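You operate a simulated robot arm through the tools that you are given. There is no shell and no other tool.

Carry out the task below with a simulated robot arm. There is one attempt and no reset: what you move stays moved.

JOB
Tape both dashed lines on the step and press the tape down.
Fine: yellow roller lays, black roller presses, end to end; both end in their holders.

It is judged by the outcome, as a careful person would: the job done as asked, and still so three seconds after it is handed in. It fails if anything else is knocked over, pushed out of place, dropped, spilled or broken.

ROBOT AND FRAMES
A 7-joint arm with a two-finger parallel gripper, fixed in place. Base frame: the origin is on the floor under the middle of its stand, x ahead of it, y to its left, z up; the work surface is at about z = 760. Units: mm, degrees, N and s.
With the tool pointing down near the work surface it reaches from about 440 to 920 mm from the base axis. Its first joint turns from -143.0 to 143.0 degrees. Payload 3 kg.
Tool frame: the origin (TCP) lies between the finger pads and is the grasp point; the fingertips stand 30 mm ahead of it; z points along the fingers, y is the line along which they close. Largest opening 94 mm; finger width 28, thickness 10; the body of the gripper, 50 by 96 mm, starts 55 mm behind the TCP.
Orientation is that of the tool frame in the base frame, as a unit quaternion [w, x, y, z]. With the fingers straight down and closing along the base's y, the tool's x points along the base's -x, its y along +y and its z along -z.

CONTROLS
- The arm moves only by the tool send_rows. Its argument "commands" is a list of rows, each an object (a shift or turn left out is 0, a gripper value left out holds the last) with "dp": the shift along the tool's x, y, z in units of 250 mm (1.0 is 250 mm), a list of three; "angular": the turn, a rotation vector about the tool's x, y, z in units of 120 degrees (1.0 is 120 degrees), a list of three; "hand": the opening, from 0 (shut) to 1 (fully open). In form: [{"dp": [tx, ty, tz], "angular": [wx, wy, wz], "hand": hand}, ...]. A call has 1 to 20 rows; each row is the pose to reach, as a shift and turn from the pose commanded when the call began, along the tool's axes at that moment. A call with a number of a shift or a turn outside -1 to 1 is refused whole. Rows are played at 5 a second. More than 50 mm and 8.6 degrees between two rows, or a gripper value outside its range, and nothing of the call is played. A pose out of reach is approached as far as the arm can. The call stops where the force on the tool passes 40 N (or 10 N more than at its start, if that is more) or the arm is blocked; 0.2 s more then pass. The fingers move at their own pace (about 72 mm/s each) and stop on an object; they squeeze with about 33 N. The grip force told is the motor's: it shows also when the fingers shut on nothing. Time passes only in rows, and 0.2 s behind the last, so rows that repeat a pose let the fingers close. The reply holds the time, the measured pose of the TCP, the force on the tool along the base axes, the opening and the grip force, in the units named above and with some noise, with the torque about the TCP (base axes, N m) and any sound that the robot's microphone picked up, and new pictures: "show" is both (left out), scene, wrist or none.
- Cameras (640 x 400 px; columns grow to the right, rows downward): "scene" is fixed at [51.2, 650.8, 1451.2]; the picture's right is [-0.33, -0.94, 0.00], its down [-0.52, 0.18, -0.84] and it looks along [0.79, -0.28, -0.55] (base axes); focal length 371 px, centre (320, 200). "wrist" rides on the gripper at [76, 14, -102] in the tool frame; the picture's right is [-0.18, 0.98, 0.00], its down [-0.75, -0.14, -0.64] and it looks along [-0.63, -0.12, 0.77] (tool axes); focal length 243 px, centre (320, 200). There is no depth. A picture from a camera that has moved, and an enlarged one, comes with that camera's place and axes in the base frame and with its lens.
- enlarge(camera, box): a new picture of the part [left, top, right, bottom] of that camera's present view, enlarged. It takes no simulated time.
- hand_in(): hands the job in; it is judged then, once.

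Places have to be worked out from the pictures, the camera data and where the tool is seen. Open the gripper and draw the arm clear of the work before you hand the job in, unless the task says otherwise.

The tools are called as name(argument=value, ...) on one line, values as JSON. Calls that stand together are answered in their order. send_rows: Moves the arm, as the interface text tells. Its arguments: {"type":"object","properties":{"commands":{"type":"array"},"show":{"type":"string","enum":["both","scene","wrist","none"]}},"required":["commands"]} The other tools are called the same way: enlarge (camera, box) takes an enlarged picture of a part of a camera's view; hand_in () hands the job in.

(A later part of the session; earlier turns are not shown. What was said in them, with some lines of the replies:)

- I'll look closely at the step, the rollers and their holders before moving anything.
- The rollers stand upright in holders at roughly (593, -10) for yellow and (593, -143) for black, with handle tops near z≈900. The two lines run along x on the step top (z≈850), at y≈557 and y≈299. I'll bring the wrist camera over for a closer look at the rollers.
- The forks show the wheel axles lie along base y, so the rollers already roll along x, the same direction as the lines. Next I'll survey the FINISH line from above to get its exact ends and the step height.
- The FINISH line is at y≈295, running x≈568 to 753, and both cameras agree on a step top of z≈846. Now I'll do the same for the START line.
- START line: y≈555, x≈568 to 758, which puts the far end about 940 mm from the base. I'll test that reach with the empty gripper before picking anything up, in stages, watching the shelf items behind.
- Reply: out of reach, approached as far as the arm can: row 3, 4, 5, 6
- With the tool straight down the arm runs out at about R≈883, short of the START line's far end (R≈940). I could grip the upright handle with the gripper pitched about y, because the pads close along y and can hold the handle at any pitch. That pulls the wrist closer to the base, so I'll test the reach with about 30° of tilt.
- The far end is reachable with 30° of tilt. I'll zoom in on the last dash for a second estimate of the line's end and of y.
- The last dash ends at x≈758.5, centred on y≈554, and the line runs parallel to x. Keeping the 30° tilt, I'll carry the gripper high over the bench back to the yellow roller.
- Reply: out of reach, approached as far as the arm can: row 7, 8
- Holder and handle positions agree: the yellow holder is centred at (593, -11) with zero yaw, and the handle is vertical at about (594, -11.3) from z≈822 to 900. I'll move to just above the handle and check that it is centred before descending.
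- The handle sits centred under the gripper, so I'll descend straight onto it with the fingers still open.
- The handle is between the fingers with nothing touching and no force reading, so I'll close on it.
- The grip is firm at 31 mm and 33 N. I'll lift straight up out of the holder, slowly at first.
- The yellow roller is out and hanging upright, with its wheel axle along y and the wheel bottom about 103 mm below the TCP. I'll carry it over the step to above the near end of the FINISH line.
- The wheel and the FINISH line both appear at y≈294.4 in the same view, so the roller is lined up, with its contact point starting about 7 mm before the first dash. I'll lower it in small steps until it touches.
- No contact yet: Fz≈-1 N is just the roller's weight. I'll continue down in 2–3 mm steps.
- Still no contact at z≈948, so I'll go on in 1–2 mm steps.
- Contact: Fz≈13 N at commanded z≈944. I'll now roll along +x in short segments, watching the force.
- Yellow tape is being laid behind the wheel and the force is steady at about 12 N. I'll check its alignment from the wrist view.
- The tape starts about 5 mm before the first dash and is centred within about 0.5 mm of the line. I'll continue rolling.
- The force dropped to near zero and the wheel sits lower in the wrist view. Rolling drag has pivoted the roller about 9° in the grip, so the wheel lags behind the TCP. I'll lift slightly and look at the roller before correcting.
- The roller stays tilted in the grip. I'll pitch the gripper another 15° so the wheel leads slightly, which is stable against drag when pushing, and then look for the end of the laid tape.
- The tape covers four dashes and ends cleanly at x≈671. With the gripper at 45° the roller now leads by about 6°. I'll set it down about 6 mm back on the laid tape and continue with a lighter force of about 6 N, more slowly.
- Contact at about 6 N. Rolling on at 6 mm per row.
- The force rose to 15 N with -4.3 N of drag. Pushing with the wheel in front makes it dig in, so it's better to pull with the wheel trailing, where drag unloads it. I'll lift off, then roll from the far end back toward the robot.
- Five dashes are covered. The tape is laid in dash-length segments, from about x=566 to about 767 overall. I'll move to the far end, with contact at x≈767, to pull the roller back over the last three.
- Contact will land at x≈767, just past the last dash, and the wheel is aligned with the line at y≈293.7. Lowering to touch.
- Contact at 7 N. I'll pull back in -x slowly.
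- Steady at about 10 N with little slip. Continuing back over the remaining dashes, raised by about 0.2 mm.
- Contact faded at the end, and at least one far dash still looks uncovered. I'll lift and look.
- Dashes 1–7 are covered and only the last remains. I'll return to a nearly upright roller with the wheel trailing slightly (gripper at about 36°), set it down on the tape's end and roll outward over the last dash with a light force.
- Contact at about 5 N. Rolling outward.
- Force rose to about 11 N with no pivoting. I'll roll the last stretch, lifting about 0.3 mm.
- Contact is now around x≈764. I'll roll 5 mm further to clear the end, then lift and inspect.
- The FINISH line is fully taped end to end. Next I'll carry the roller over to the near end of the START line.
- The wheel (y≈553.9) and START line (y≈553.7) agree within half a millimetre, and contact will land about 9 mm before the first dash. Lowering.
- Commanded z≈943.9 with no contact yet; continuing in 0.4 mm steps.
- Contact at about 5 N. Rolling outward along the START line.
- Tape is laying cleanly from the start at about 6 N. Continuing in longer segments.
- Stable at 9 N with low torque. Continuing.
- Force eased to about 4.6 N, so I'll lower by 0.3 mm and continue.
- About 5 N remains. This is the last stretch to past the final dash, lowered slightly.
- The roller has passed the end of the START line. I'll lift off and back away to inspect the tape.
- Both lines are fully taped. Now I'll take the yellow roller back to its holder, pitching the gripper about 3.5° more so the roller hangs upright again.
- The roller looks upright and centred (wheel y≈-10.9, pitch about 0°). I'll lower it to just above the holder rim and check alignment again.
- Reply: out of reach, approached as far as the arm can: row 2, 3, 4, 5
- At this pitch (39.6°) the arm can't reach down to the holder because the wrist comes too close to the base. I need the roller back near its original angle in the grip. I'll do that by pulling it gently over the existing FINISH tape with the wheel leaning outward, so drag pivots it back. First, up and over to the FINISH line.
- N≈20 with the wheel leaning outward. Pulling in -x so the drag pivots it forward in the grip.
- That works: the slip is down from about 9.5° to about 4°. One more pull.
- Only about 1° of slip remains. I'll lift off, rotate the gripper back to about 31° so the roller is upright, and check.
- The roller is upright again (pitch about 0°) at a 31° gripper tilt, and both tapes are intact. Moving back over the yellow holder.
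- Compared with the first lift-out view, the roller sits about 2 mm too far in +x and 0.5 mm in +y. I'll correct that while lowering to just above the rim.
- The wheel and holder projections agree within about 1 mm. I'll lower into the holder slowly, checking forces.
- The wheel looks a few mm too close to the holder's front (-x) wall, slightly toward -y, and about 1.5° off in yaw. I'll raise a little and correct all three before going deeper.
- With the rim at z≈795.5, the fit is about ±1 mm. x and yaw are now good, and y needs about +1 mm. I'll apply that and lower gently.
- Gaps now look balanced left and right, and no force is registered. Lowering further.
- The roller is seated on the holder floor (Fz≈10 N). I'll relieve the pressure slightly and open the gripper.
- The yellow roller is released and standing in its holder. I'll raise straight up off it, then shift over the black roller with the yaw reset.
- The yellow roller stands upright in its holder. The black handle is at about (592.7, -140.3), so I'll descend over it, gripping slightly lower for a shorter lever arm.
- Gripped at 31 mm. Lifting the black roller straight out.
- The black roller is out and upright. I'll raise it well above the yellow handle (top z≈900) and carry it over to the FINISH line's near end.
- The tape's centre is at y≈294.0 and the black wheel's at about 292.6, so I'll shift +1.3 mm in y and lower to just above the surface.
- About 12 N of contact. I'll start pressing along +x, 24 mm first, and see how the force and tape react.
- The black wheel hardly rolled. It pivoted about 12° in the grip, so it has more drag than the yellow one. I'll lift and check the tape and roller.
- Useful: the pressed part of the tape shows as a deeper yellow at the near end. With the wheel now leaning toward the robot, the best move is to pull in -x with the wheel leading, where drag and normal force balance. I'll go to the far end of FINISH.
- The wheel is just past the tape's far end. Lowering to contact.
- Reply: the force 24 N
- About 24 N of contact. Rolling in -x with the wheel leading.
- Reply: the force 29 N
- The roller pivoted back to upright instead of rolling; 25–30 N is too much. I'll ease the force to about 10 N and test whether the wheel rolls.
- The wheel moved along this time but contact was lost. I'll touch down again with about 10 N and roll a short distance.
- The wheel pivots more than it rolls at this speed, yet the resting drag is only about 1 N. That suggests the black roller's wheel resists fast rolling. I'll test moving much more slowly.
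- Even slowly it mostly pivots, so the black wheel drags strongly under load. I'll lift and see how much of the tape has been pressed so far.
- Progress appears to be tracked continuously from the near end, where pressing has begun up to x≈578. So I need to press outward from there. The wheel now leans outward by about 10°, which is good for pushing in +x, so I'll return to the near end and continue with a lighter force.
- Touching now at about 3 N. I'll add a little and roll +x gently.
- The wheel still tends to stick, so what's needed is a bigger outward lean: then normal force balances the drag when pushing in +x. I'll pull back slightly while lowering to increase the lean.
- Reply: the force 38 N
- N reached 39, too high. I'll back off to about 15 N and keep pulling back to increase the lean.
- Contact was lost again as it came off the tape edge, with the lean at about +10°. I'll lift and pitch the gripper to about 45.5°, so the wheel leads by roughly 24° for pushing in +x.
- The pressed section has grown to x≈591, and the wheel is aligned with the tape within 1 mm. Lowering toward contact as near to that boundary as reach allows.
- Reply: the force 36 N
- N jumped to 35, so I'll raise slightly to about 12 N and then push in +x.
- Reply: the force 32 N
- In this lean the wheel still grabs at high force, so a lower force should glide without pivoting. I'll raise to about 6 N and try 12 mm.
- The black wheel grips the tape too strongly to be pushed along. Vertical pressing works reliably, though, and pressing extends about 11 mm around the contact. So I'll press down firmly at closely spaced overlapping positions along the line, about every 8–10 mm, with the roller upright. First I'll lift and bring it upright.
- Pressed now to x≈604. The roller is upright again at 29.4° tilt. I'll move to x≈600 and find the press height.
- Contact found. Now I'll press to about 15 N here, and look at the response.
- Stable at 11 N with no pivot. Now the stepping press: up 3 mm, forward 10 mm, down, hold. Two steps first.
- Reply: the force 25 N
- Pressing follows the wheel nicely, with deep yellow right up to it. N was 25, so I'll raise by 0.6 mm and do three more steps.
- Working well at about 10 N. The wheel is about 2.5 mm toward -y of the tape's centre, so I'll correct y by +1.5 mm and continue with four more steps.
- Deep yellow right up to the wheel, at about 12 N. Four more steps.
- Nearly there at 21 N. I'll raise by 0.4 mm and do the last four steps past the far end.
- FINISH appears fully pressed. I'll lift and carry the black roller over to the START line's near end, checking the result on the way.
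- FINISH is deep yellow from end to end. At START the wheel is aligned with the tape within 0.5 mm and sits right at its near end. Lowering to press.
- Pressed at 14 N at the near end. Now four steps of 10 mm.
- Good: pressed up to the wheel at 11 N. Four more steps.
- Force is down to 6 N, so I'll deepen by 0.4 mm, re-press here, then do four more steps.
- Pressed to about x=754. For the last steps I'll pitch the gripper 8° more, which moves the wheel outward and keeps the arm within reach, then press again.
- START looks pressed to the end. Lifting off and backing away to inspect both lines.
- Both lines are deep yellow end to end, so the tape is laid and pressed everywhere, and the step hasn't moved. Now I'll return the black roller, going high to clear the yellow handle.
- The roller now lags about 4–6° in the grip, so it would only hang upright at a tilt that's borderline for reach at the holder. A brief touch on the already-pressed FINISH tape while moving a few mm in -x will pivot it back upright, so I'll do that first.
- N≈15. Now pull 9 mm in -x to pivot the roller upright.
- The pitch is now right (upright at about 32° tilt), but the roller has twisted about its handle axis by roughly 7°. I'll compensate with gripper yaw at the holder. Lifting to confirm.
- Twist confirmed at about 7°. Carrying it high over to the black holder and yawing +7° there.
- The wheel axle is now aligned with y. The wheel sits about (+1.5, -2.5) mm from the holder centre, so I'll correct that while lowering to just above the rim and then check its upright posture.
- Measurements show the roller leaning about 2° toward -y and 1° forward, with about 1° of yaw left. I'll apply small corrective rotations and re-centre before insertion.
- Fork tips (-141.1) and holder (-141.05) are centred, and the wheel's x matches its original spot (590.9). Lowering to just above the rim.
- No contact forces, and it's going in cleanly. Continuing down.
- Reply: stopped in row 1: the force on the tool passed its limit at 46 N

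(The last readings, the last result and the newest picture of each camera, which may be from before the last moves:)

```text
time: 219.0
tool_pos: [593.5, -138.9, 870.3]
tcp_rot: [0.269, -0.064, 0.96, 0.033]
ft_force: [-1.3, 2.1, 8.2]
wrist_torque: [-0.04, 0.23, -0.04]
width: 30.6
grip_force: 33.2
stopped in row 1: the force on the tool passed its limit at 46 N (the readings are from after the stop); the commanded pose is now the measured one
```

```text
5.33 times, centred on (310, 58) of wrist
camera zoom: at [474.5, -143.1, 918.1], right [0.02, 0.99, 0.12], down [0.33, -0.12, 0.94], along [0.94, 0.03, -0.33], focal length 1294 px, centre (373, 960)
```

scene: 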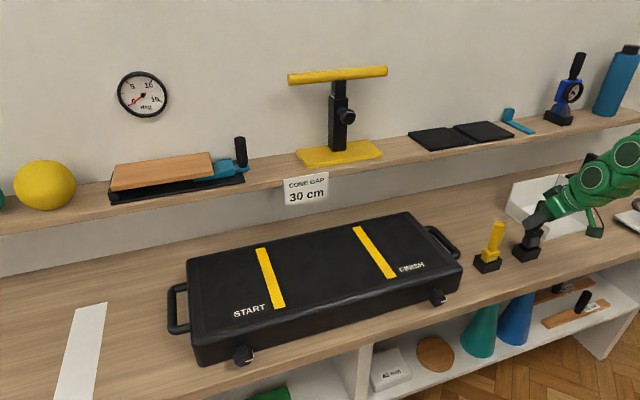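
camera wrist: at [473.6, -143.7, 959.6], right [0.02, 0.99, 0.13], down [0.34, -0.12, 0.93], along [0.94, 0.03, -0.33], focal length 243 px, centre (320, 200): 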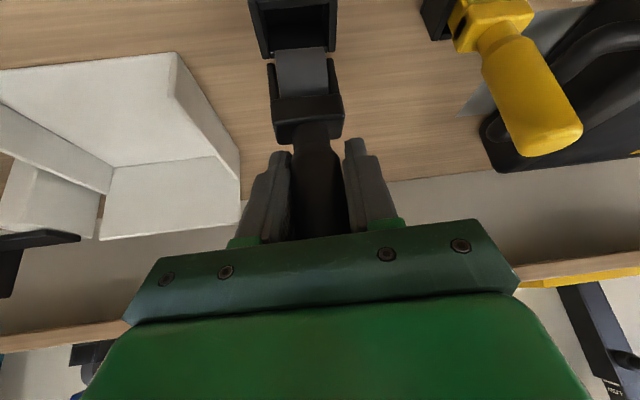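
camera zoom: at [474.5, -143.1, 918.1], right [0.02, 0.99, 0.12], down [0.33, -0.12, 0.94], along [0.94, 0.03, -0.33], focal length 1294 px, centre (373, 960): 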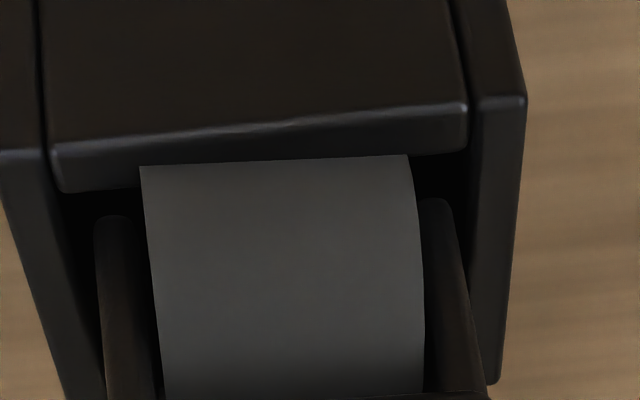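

It caught lightly on the rim, with no movement of the holder visible. I'll raise 10 mm to free it and re-check the alignment.

send_rows(commands=[{"dp": [-0.0103, 0.0006, -0.0171]}, {"dp": [-0.0206, 0.0012, -0.0342]}, {"dp": [-0.0206, 0.0012, -0.0342]}], show="scene")

enlarge(camera="wrist", box=[250, 20, 370, 95])

enlarge(camera="wrist", box=[250, 50, 370, 125])

enlarge(camera="scene", box=[505, 225, 555, 262])

```text
time: 219.8
tool_pos: [592.8, -137.1, 881.6]
tcp_rot: [0.269, -0.064, 0.961, 0.034]
ft_force: [0.4, 0.8, -1.1]
wrist_torque: [-0.02, 0.01, 0.01]
width: 30.3
grip_force: 32.8
```

scene: 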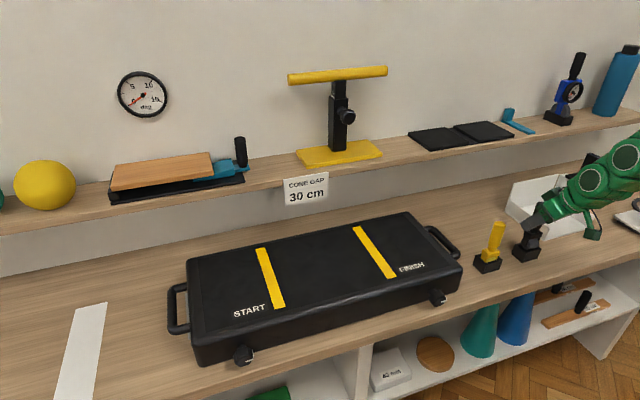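

```text
5.33 times, centred on (310, 58) of wrist
camera zoom: at [474.3, -142.8, 928.1], right [0.02, 0.99, 0.12], down [0.33, -0.12, 0.94], along [0.94, 0.03, -0.33], focal length 1294 px, centre (373, 960)
```

zoom: 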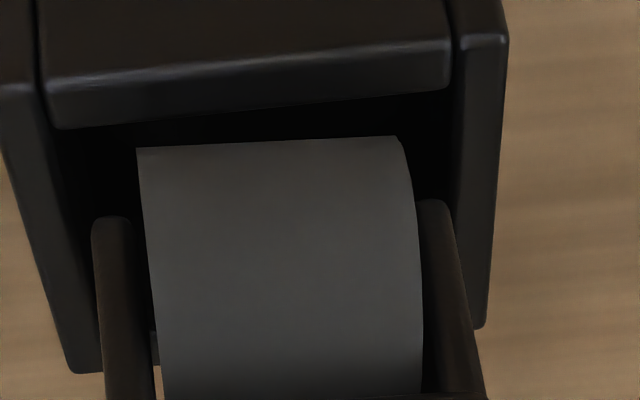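

```text
5.33 times, centred on (310, 88) of wrist
camera zoom: at [474.3, -142.8, 928.1], right [0.02, 0.99, 0.12], down [0.33, -0.12, 0.94], along [0.94, 0.03, -0.33], focal length 1294 px, centre (373, 800)
```

zoom: 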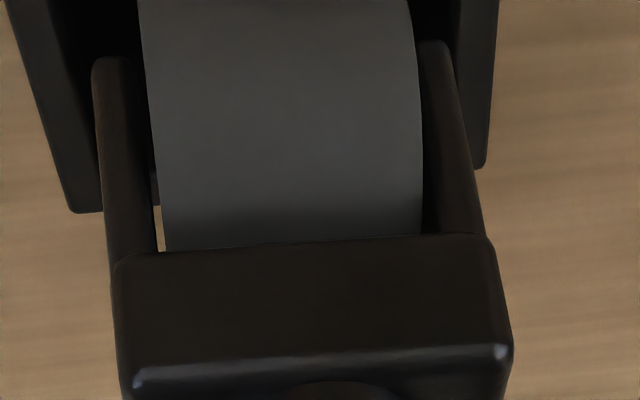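

```text
10.81 times, centred on (530, 244) of scene
camera zoom: at [51.2, 650.8, 1451.2], right [-0.33, -0.94, 0.0], down [-0.52, 0.18, -0.84], along [0.79, -0.28, -0.55], focal length 4009 px, centre (-1950, -270)
```

zoom: 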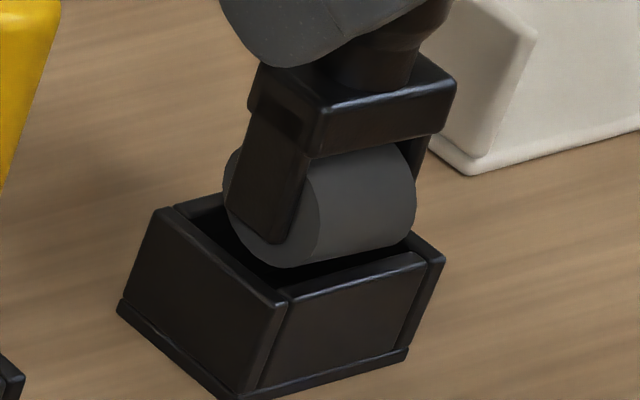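

The roller twisted another 4° or so. I'll lift clear of the rim, yaw the gripper +3.8° to square it with the holder, and look again.

send_rows(commands=[{"dp": [-0.0165, 0.001, -0.0274]}, {"dp": [-0.0165, 0.001, -0.0274], "angular": [-0.0163, 0.001, -0.0271]}, {"dp": [-0.0165, 0.001, -0.0274], "angular": [-0.0163, 0.001, -0.0271]}, {"dp": [-0.0165, 0.001, -0.0274], "angular": [-0.0163, 0.001, -0.0271]}], show="scene")

enlarge(camera="wrist", box=[250, 20, 370, 95])

enlarge(camera="wrist", box=[250, 50, 370, 125])

enlarge(camera="scene", box=[505, 225, 555, 262])

```text
time: 220.8
tool_pos: [591.4, -138.0, 889.2]
tcp_rot: [0.268, -0.096, 0.958, 0.042]
ft_force: [0.3, 0.3, -0.9]
wrist_torque: [0.01, 0.04, -0.03]
width: 30.1
grip_force: 33.0
```

scene: 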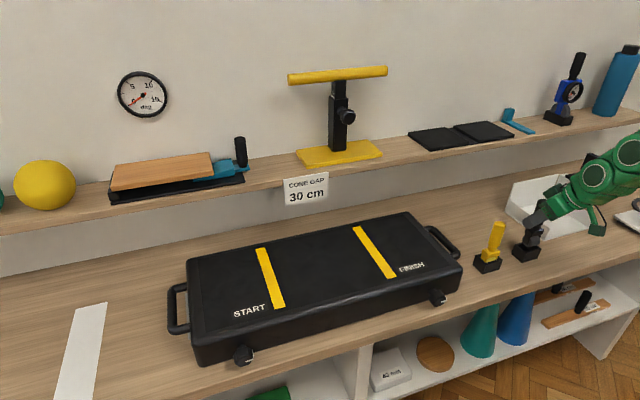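

```text
5.33 times, centred on (310, 58) of wrist
camera zoom: at [474.5, -151.1, 936.9], right [-0.05, 0.99, 0.12], down [0.34, -0.1, 0.94], along [0.94, 0.09, -0.33], focal length 1294 px, centre (373, 960)
```

zoom: 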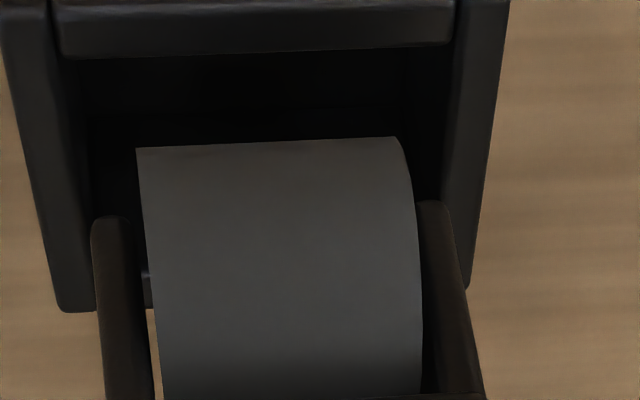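

```text
5.33 times, centred on (310, 88) of wrist
camera zoom: at [474.5, -151.1, 936.9], right [-0.05, 0.99, 0.12], down [0.34, -0.1, 0.94], along [0.94, 0.09, -0.33], focal length 1294 px, centre (373, 800)
```

zoom: 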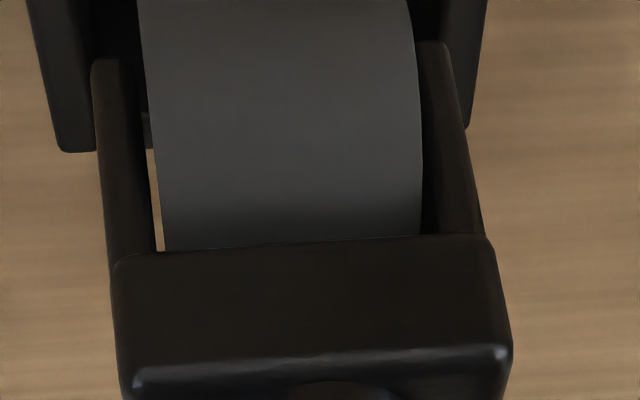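

```text
10.81 times, centred on (530, 244) of scene
camera zoom: at [51.2, 650.8, 1451.2], right [-0.33, -0.94, 0.0], down [-0.52, 0.18, -0.84], along [0.79, -0.28, -0.55], focal length 4009 px, centre (-1950, -270)
```

zoom: 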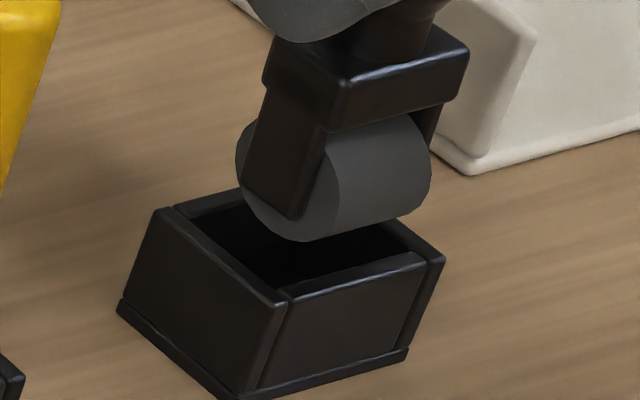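

Now the wheel, fork tips, block and holder edges are all parallel, and centred within 0.2 mm. Lowering again carefully.

send_rows(commands=[{"dp": [0.0104, -0.0006, 0.0171]}, {"dp": [0.0208, -0.0012, 0.0342]}, {"dp": [0.0292, -0.0016, 0.0478]}, {"dp": [0.0292, -0.0016, 0.0478]}], show="none")

enlarge(camera="wrist", box=[250, 20, 370, 95])

enlarge(camera="scene", box=[505, 225, 555, 262])

```text
time: 221.8
tool_pos: [591.8, -139.3, 874.7]
tcp_rot: [0.267, -0.096, 0.958, 0.042]
ft_force: [0.6, -0.1, -1.2]
wrist_torque: [0.0, 0.01, 0.01]
width: 30.7
grip_force: 32.7
```

```text
5.33 times, centred on (310, 58) of wrist
camera zoom: at [475.1, -151.0, 922.3], right [-0.05, 0.99, 0.12], down [0.34, -0.1, 0.94], along [0.94, 0.09, -0.33], focal length 1294 px, centre (373, 960)
```

zoom: 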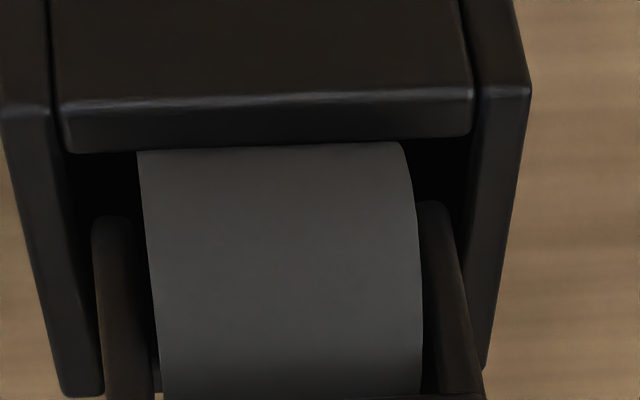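

```text
10.81 times, centred on (530, 244) of scene
camera zoom: at [51.2, 650.8, 1451.2], right [-0.33, -0.94, 0.0], down [-0.52, 0.18, -0.84], along [0.79, -0.28, -0.55], focal length 4009 px, centre (-1950, -270)
```

zoom: 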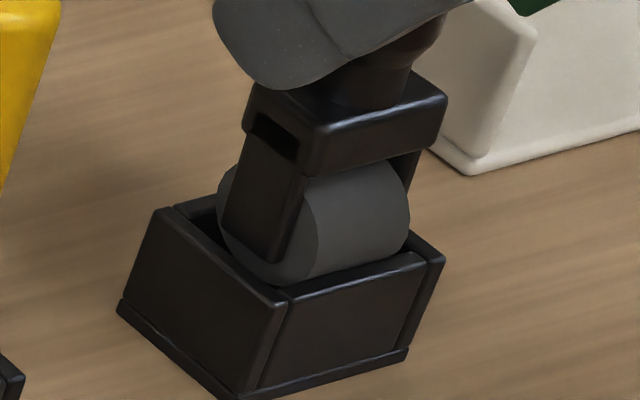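

send_rows(commands=[{"dp": [0.0031, -0.0002, 0.0051]}, {"dp": [0.0063, -0.0003, 0.0102]}, {"dp": [0.0063, -0.0003, 0.0102]}], show="none")

send_rows(commands=[{"dp": [0.0021, -0.0001, 0.0034]}, {"dp": [0.0042, -0.0002, 0.0068]}, {"dp": [0.0042, -0.0002, 0.0068]}], show="none")

```text
time: 222.6
tool_pos: [594.4, -138.0, 871.9]
tcp_rot: [0.267, -0.096, 0.958, 0.042]
ft_force: [-0.7, -0.2, -1.6]
wrist_torque: [0.01, 0.01, 0.0]
width: 30.2
grip_force: 33.0
```

```text
time: 223.4
tool_pos: [592.3, -138.2, 868.6]
tcp_rot: [0.267, -0.096, 0.958, 0.041]
ft_force: [-0.4, -0.1, -0.9]
wrist_torque: [0.02, 0.01, -0.01]
width: 30.1
grip_force: 33.2
```

Past the earlier sticking point with no force. Continuing.

send_rows(commands=[{"dp": [0.0021, -0.0001, 0.0034]}, {"dp": [0.0042, -0.0002, 0.0068]}, {"dp": [0.0042, -0.0002, 0.0068]}], show="none")

send_rows(commands=[{"dp": [0.0021, -0.0001, 0.0034]}, {"dp": [0.0042, -0.0002, 0.0068]}, {"dp": [0.0042, -0.0002, 0.0068]}], show="none")

enlarge(camera="wrist", box=[250, 20, 370, 95])

enlarge(camera="scene", box=[505, 225, 555, 262])

```text
time: 224.2
tool_pos: [592.1, -139.0, 866.9]
tcp_rot: [0.267, -0.096, 0.958, 0.041]
ft_force: [0.5, -0.2, -0.8]
wrist_torque: [0.02, 0.0, 0.02]
width: 30.3
grip_force: 33.4
```

```text
time: 225.0
tool_pos: [593.7, -138.6, 864.0]
tcp_rot: [0.266, -0.097, 0.958, 0.042]
ft_force: [0.2, -0.1, -2.4]
wrist_torque: [-0.01, -0.02, -0.01]
width: 30.5
grip_force: 32.8
```

```text
5.33 times, centred on (310, 58) of wrist
camera zoom: at [474.6, -151.6, 912.2], right [-0.05, 0.99, 0.12], down [0.34, -0.1, 0.94], along [0.94, 0.09, -0.33], focal length 1294 px, centre (373, 960)
```

zoom: 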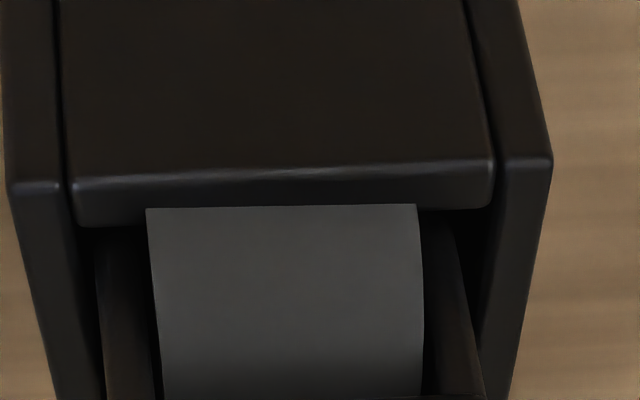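

```text
10.81 times, centred on (530, 244) of scene
camera zoom: at [51.2, 650.8, 1451.2], right [-0.33, -0.94, 0.0], down [-0.52, 0.18, -0.84], along [0.79, -0.28, -0.55], focal length 4009 px, centre (-1950, -270)
```

zoom: 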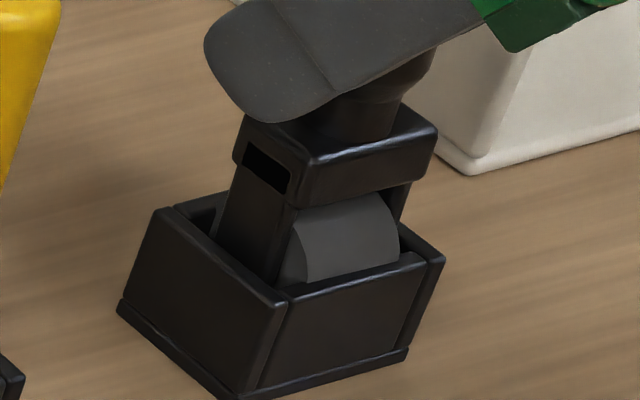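

send_rows(commands=[{"dp": [0.0042, -0.0002, 0.0068]}, {"dp": [0.0083, -0.0005, 0.0137]}, {"dp": [0.0083, -0.0005, 0.0137]}], show="none")

send_rows(commands=[{"dp": [0.0042, -0.0002, 0.0068]}, {"dp": [0.0063, -0.0003, 0.0102]}, {"dp": [0.0063, -0.0003, 0.0102]}], show="none")

```text
time: 225.8
tool_pos: [592.4, -138.6, 861.5]
tcp_rot: [0.267, -0.096, 0.958, 0.042]
ft_force: [-0.6, -0.1, -1.2]
wrist_torque: [-0.01, 0.0, -0.03]
width: 30.5
grip_force: 32.8
```

```text
time: 226.6
tool_pos: [592.0, -138.6, 857.7]
tcp_rot: [0.269, -0.096, 0.958, 0.041]
ft_force: [0.4, 0.4, -1.3]
wrist_torque: [0.0, 0.0, 0.02]
width: 30.2
grip_force: 32.3
```

send_rows(commands=[{"dp": [0.0021, -0.0001, 0.0034]}, {"dp": [0.0031, -0.0002, 0.0051]}, {"dp": [0.0031, -0.0002, 0.0051]}], show="none")

send_rows(commands=[{"dp": [0.0021, -0.0001, 0.0034]}, {"dp": [0.0021, -0.0001, 0.0034]}], show="none")

enlarge(camera="scene", box=[505, 225, 555, 262])

```text
time: 227.4
tool_pos: [593.1, -139.4, 857.1]
tcp_rot: [0.268, -0.096, 0.958, 0.041]
ft_force: [0.0, -0.7, -0.8]
wrist_torque: [-0.01, -0.02, 0.03]
width: 30.2
grip_force: 33.1
```

```text
time: 228.0
tool_pos: [592.8, -138.5, 856.4]
tcp_rot: [0.268, -0.096, 0.958, 0.042]
ft_force: [-0.7, 0.0, -1.1]
wrist_torque: [0.01, -0.01, 0.02]
width: 30.2
grip_force: 33.7
```

```text
10.81 times, centred on (530, 244) of scene
camera zoom: at [51.2, 650.8, 1451.2], right [-0.33, -0.94, 0.0], down [-0.52, 0.18, -0.84], along [0.79, -0.28, -0.55], focal length 4009 px, centre (-1950, -270)
```

zoom: 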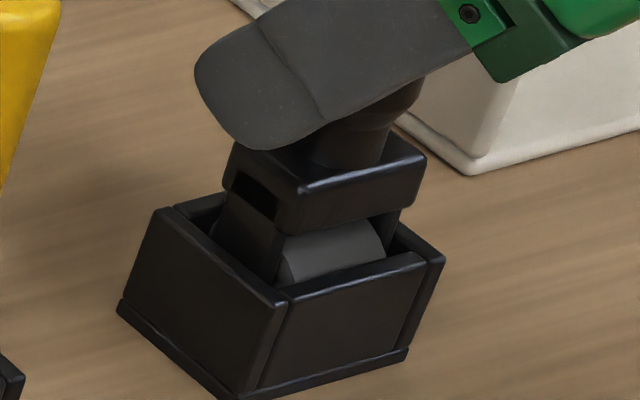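

send_rows(commands=[{"dp": [0.0021, -0.0001, 0.0034]}, {"dp": [0.0021, -0.0001, 0.0034]}], show="none")

send_rows(commands=[{"dp": [0.0017, -0.0001, 0.0027]}, {"dp": [0.0017, -0.0001, 0.0027]}], show="none")

send_rows(commands=[{"dp": [0.0015, -0.0001, 0.0024]}, {"dp": [0.0015, -0.0001, 0.0024]}], show="none")

```text
time: 228.6
tool_pos: [592.4, -138.8, 855.0]
tcp_rot: [0.268, -0.096, 0.958, 0.041]
ft_force: [-0.3, 0.6, -1.4]
wrist_torque: [0.01, 0.04, -0.01]
width: 30.3
grip_force: 33.4
```

```text
time: 229.2
tool_pos: [591.4, -138.2, 853.6]
tcp_rot: [0.268, -0.097, 0.958, 0.041]
ft_force: [1.3, -0.1, -0.8]
wrist_torque: [-0.06, -0.03, 0.02]
width: 30.2
grip_force: 32.6
```

```text
time: 229.8
tool_pos: [593.7, -139.3, 854.4]
tcp_rot: [0.268, -0.097, 0.958, 0.042]
ft_force: [-2.7, -1.6, 21.6]
wrist_torque: [0.05, 0.06, 0.01]
width: 30.1
grip_force: 32.9
```

Seated (Fz≈22 N). I'll relieve the pressure and open the gripper.

send_rows(commands=[{"dp": [-0.0019, 0.0001, -0.0031]}, {"dp": [-0.0019, 0.0001, -0.0031]}, {"dp": [-0.0019, 0.0001, -0.0031], "hand": 0.42}, {"dp": [-0.0019, 0.0001, -0.0031], "hand": 0.55}, {"dp": [-0.0019, 0.0001, -0.0031], "hand": 0.8}, {"dp": [-0.0019, 0.0001, -0.0031], "hand": 0.9}, {"dp": [-0.0019, 0.0001, -0.0031], "hand": 0.9}], show="both")

enlarge(camera="scene", box=[480, 205, 580, 280])

enlarge(camera="wrist", box=[200, 0, 440, 150])

```text
time: 231.4
tool_pos: [593.3, -139.1, 854.7]
tcp_rot: [0.267, -0.097, 0.958, 0.042]
ft_force: [-0.2, 0.3, -0.2]
wrist_torque: [0.02, -0.02, 0.04]
width: 84.6
grip_force: 0.1
camera wrist: at [474.2, -151.1, 901.9], right [-0.05, 0.99, 0.12], down [0.34, -0.1, 0.94], along [0.94, 0.09, -0.33], focal length 243 px, centre (320, 200)
```

scene: 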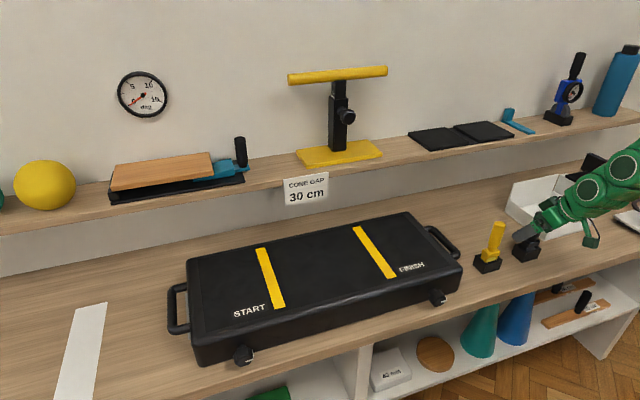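
wrist: 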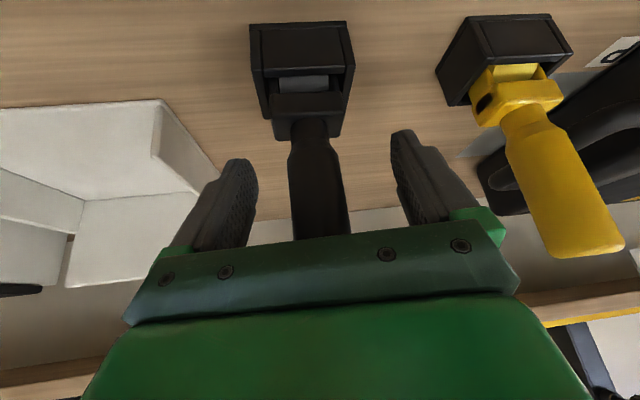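

```text
5.33 times, centred on (530, 242) of scene
camera zoom: at [51.2, 650.8, 1451.2], right [-0.33, -0.94, 0.0], down [-0.52, 0.18, -0.84], along [0.79, -0.28, -0.55], focal length 1978 px, centre (-800, -27)
```

zoom: 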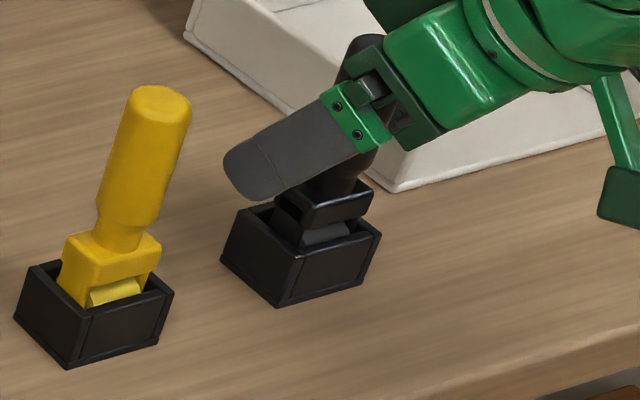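

```text
2.67 times, centred on (320, 75) of wrist
camera zoom: at [474.2, -151.1, 901.9], right [-0.05, 0.99, 0.12], down [0.34, -0.1, 0.94], along [0.94, 0.09, -0.33], focal length 647 px, centre (320, 533)
```

zoom: 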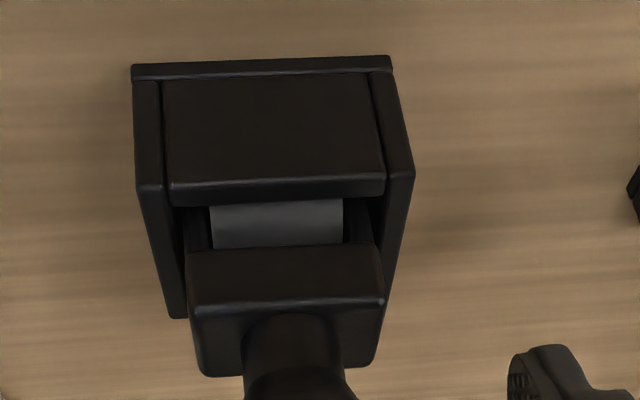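

The black roller is seated and released. I'll raise the open gripper straight up off the handle.

send_rows(commands=[{"dp": [-0.0313, 0.0017, -0.0512], "hand": 0.9}, {"dp": [-0.0729, 0.0041, -0.1196]}, {"dp": [-0.1146, 0.0064, -0.1879]}, {"dp": [-0.1667, 0.0093, -0.2733]}, {"dp": [-0.2188, 0.0122, -0.3587]}, {"dp": [-0.2918, 0.0162, -0.4782]}, {"dp": [-0.3647, 0.0203, -0.5978]}, {"dp": [-0.4377, 0.0244, -0.7174]}, {"dp": [-0.4377, 0.0244, -0.7174]}], show="both")

enlarge(camera="scene", box=[460, 195, 580, 285])

enlarge(camera="scene", box=[170, 200, 480, 394])

```text
time: 233.4
tool_pos: [592.0, -138.6, 1064.4]
tcp_rot: [0.267, -0.097, 0.958, 0.042]
ft_force: [-0.3, -0.8, -0.2]
wrist_torque: [-0.01, 0.02, 0.02]
width: 84.7
grip_force: 0.0
camera wrist: at [473.7, -150.9, 1112.4], right [-0.05, 0.99, 0.12], down [0.34, -0.1, 0.94], along [0.94, 0.09, -0.33], focal length 243 px, centre (320, 200)
```

scene: 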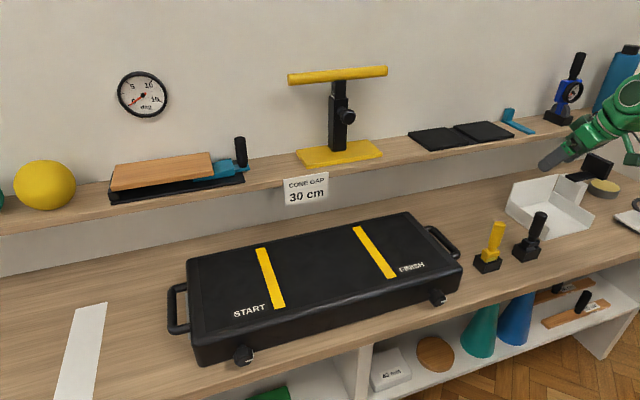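
wrist: 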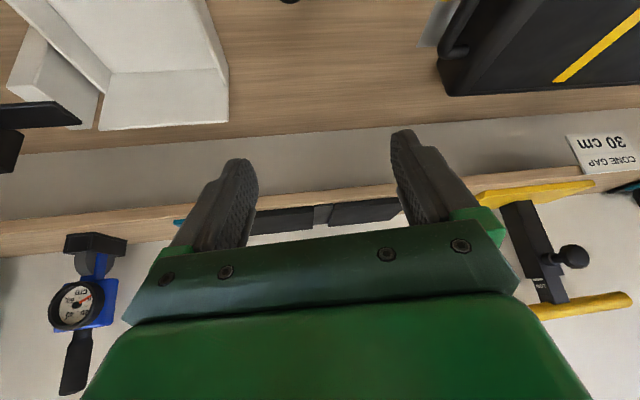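

```text
4.44 times, centred on (520, 240) of scene
camera zoom: at [51.2, 650.8, 1451.2], right [-0.33, -0.94, 0.0], down [-0.52, 0.18, -0.84], along [0.79, -0.28, -0.55], focal length 1648 px, centre (-569, 22)
```

zoom: 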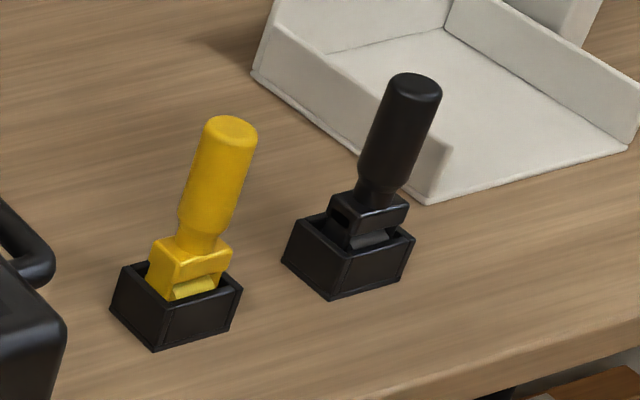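

```text
2.06 times, centred on (325, 297) of scene
camera zoom: at [51.2, 650.8, 1451.2], right [-0.33, -0.94, 0.0], down [-0.52, 0.18, -0.84], along [0.79, -0.28, -0.55], focal length 765 px, centre (310, -0)
```

zoom: 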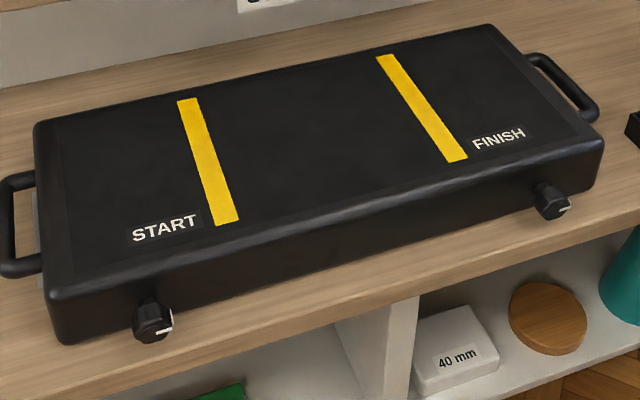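

Both rollers stand in their holders and the step hasn't shifted. I'll take one last close look at both tapes, end to end, before handing in.

enlarge(camera="scene", box=[235, 240, 315, 315])

enlarge(camera="scene", box=[340, 215, 420, 290])

```text
5.33 times, centred on (275, 278) of scene
camera zoom: at [51.2, 650.8, 1451.2], right [-0.33, -0.94, 0.0], down [-0.52, 0.18, -0.84], along [0.79, -0.28, -0.55], focal length 1978 px, centre (560, -213)
```

zoom: 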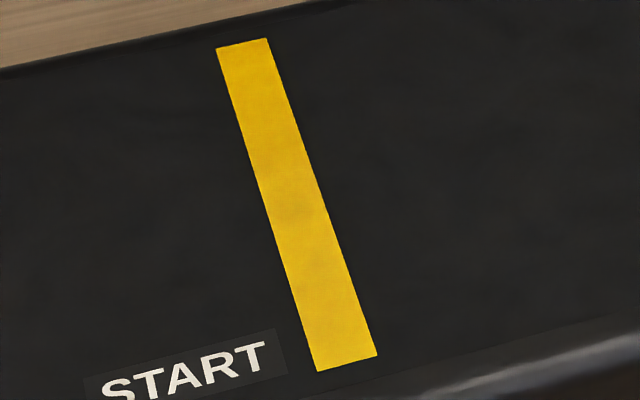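

```text
5.33 times, centred on (380, 252) of scene
camera zoom: at [51.2, 650.8, 1451.2], right [-0.33, -0.94, 0.0], down [-0.52, 0.18, -0.84], along [0.79, -0.28, -0.55], focal length 1978 px, centre (0, -80)
```

zoom: 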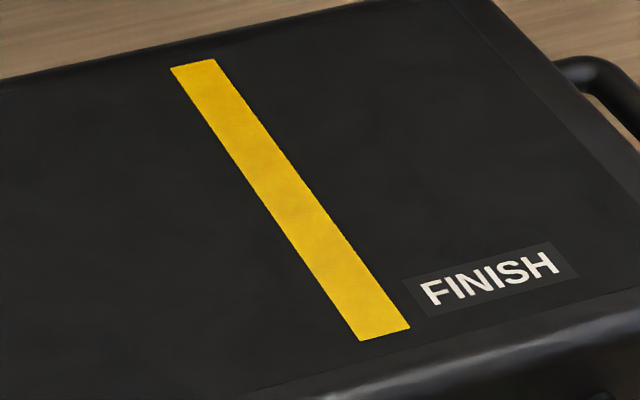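

Both tapes are one continuous deep yellow from end to end, covering every dash. Both rollers are upright in their holders, and the gripper is open and well clear, so I'm handing in.

hand_in()

```text
The job is handed in.
```

Both dashed lines on the step are taped end to end and pressed down, and both rollers are back upright in their holders. I've handed the job in but haven't seen the judge's verdict.

- **Tape:** the yellow roller laid tape over every dash on both lines. In the last close-ups both strips were an even deep yellow, the colour the tape turned where it had been pressed.
- **Pressing:** for most of both lines I pressed the black roller straight down in overlapping steps about 10 mm apart, not in one continuous roll. Its wheel dragged so hard under load that it twisted in the grip instead of rolling.
- **Returning the rollers:** both had pivoted in the grip, so I pulled each one briefly back over finished tape on the FINISH line to straighten it. The black one caught once on its holder's rim and the force limit stopped the arm. I realigned it and it went in cleanly; the holder did not move.
- **Everything else:** nothing was knocked over or dropped, the step looks to be where it started, and the arm finished open and clear of the work.
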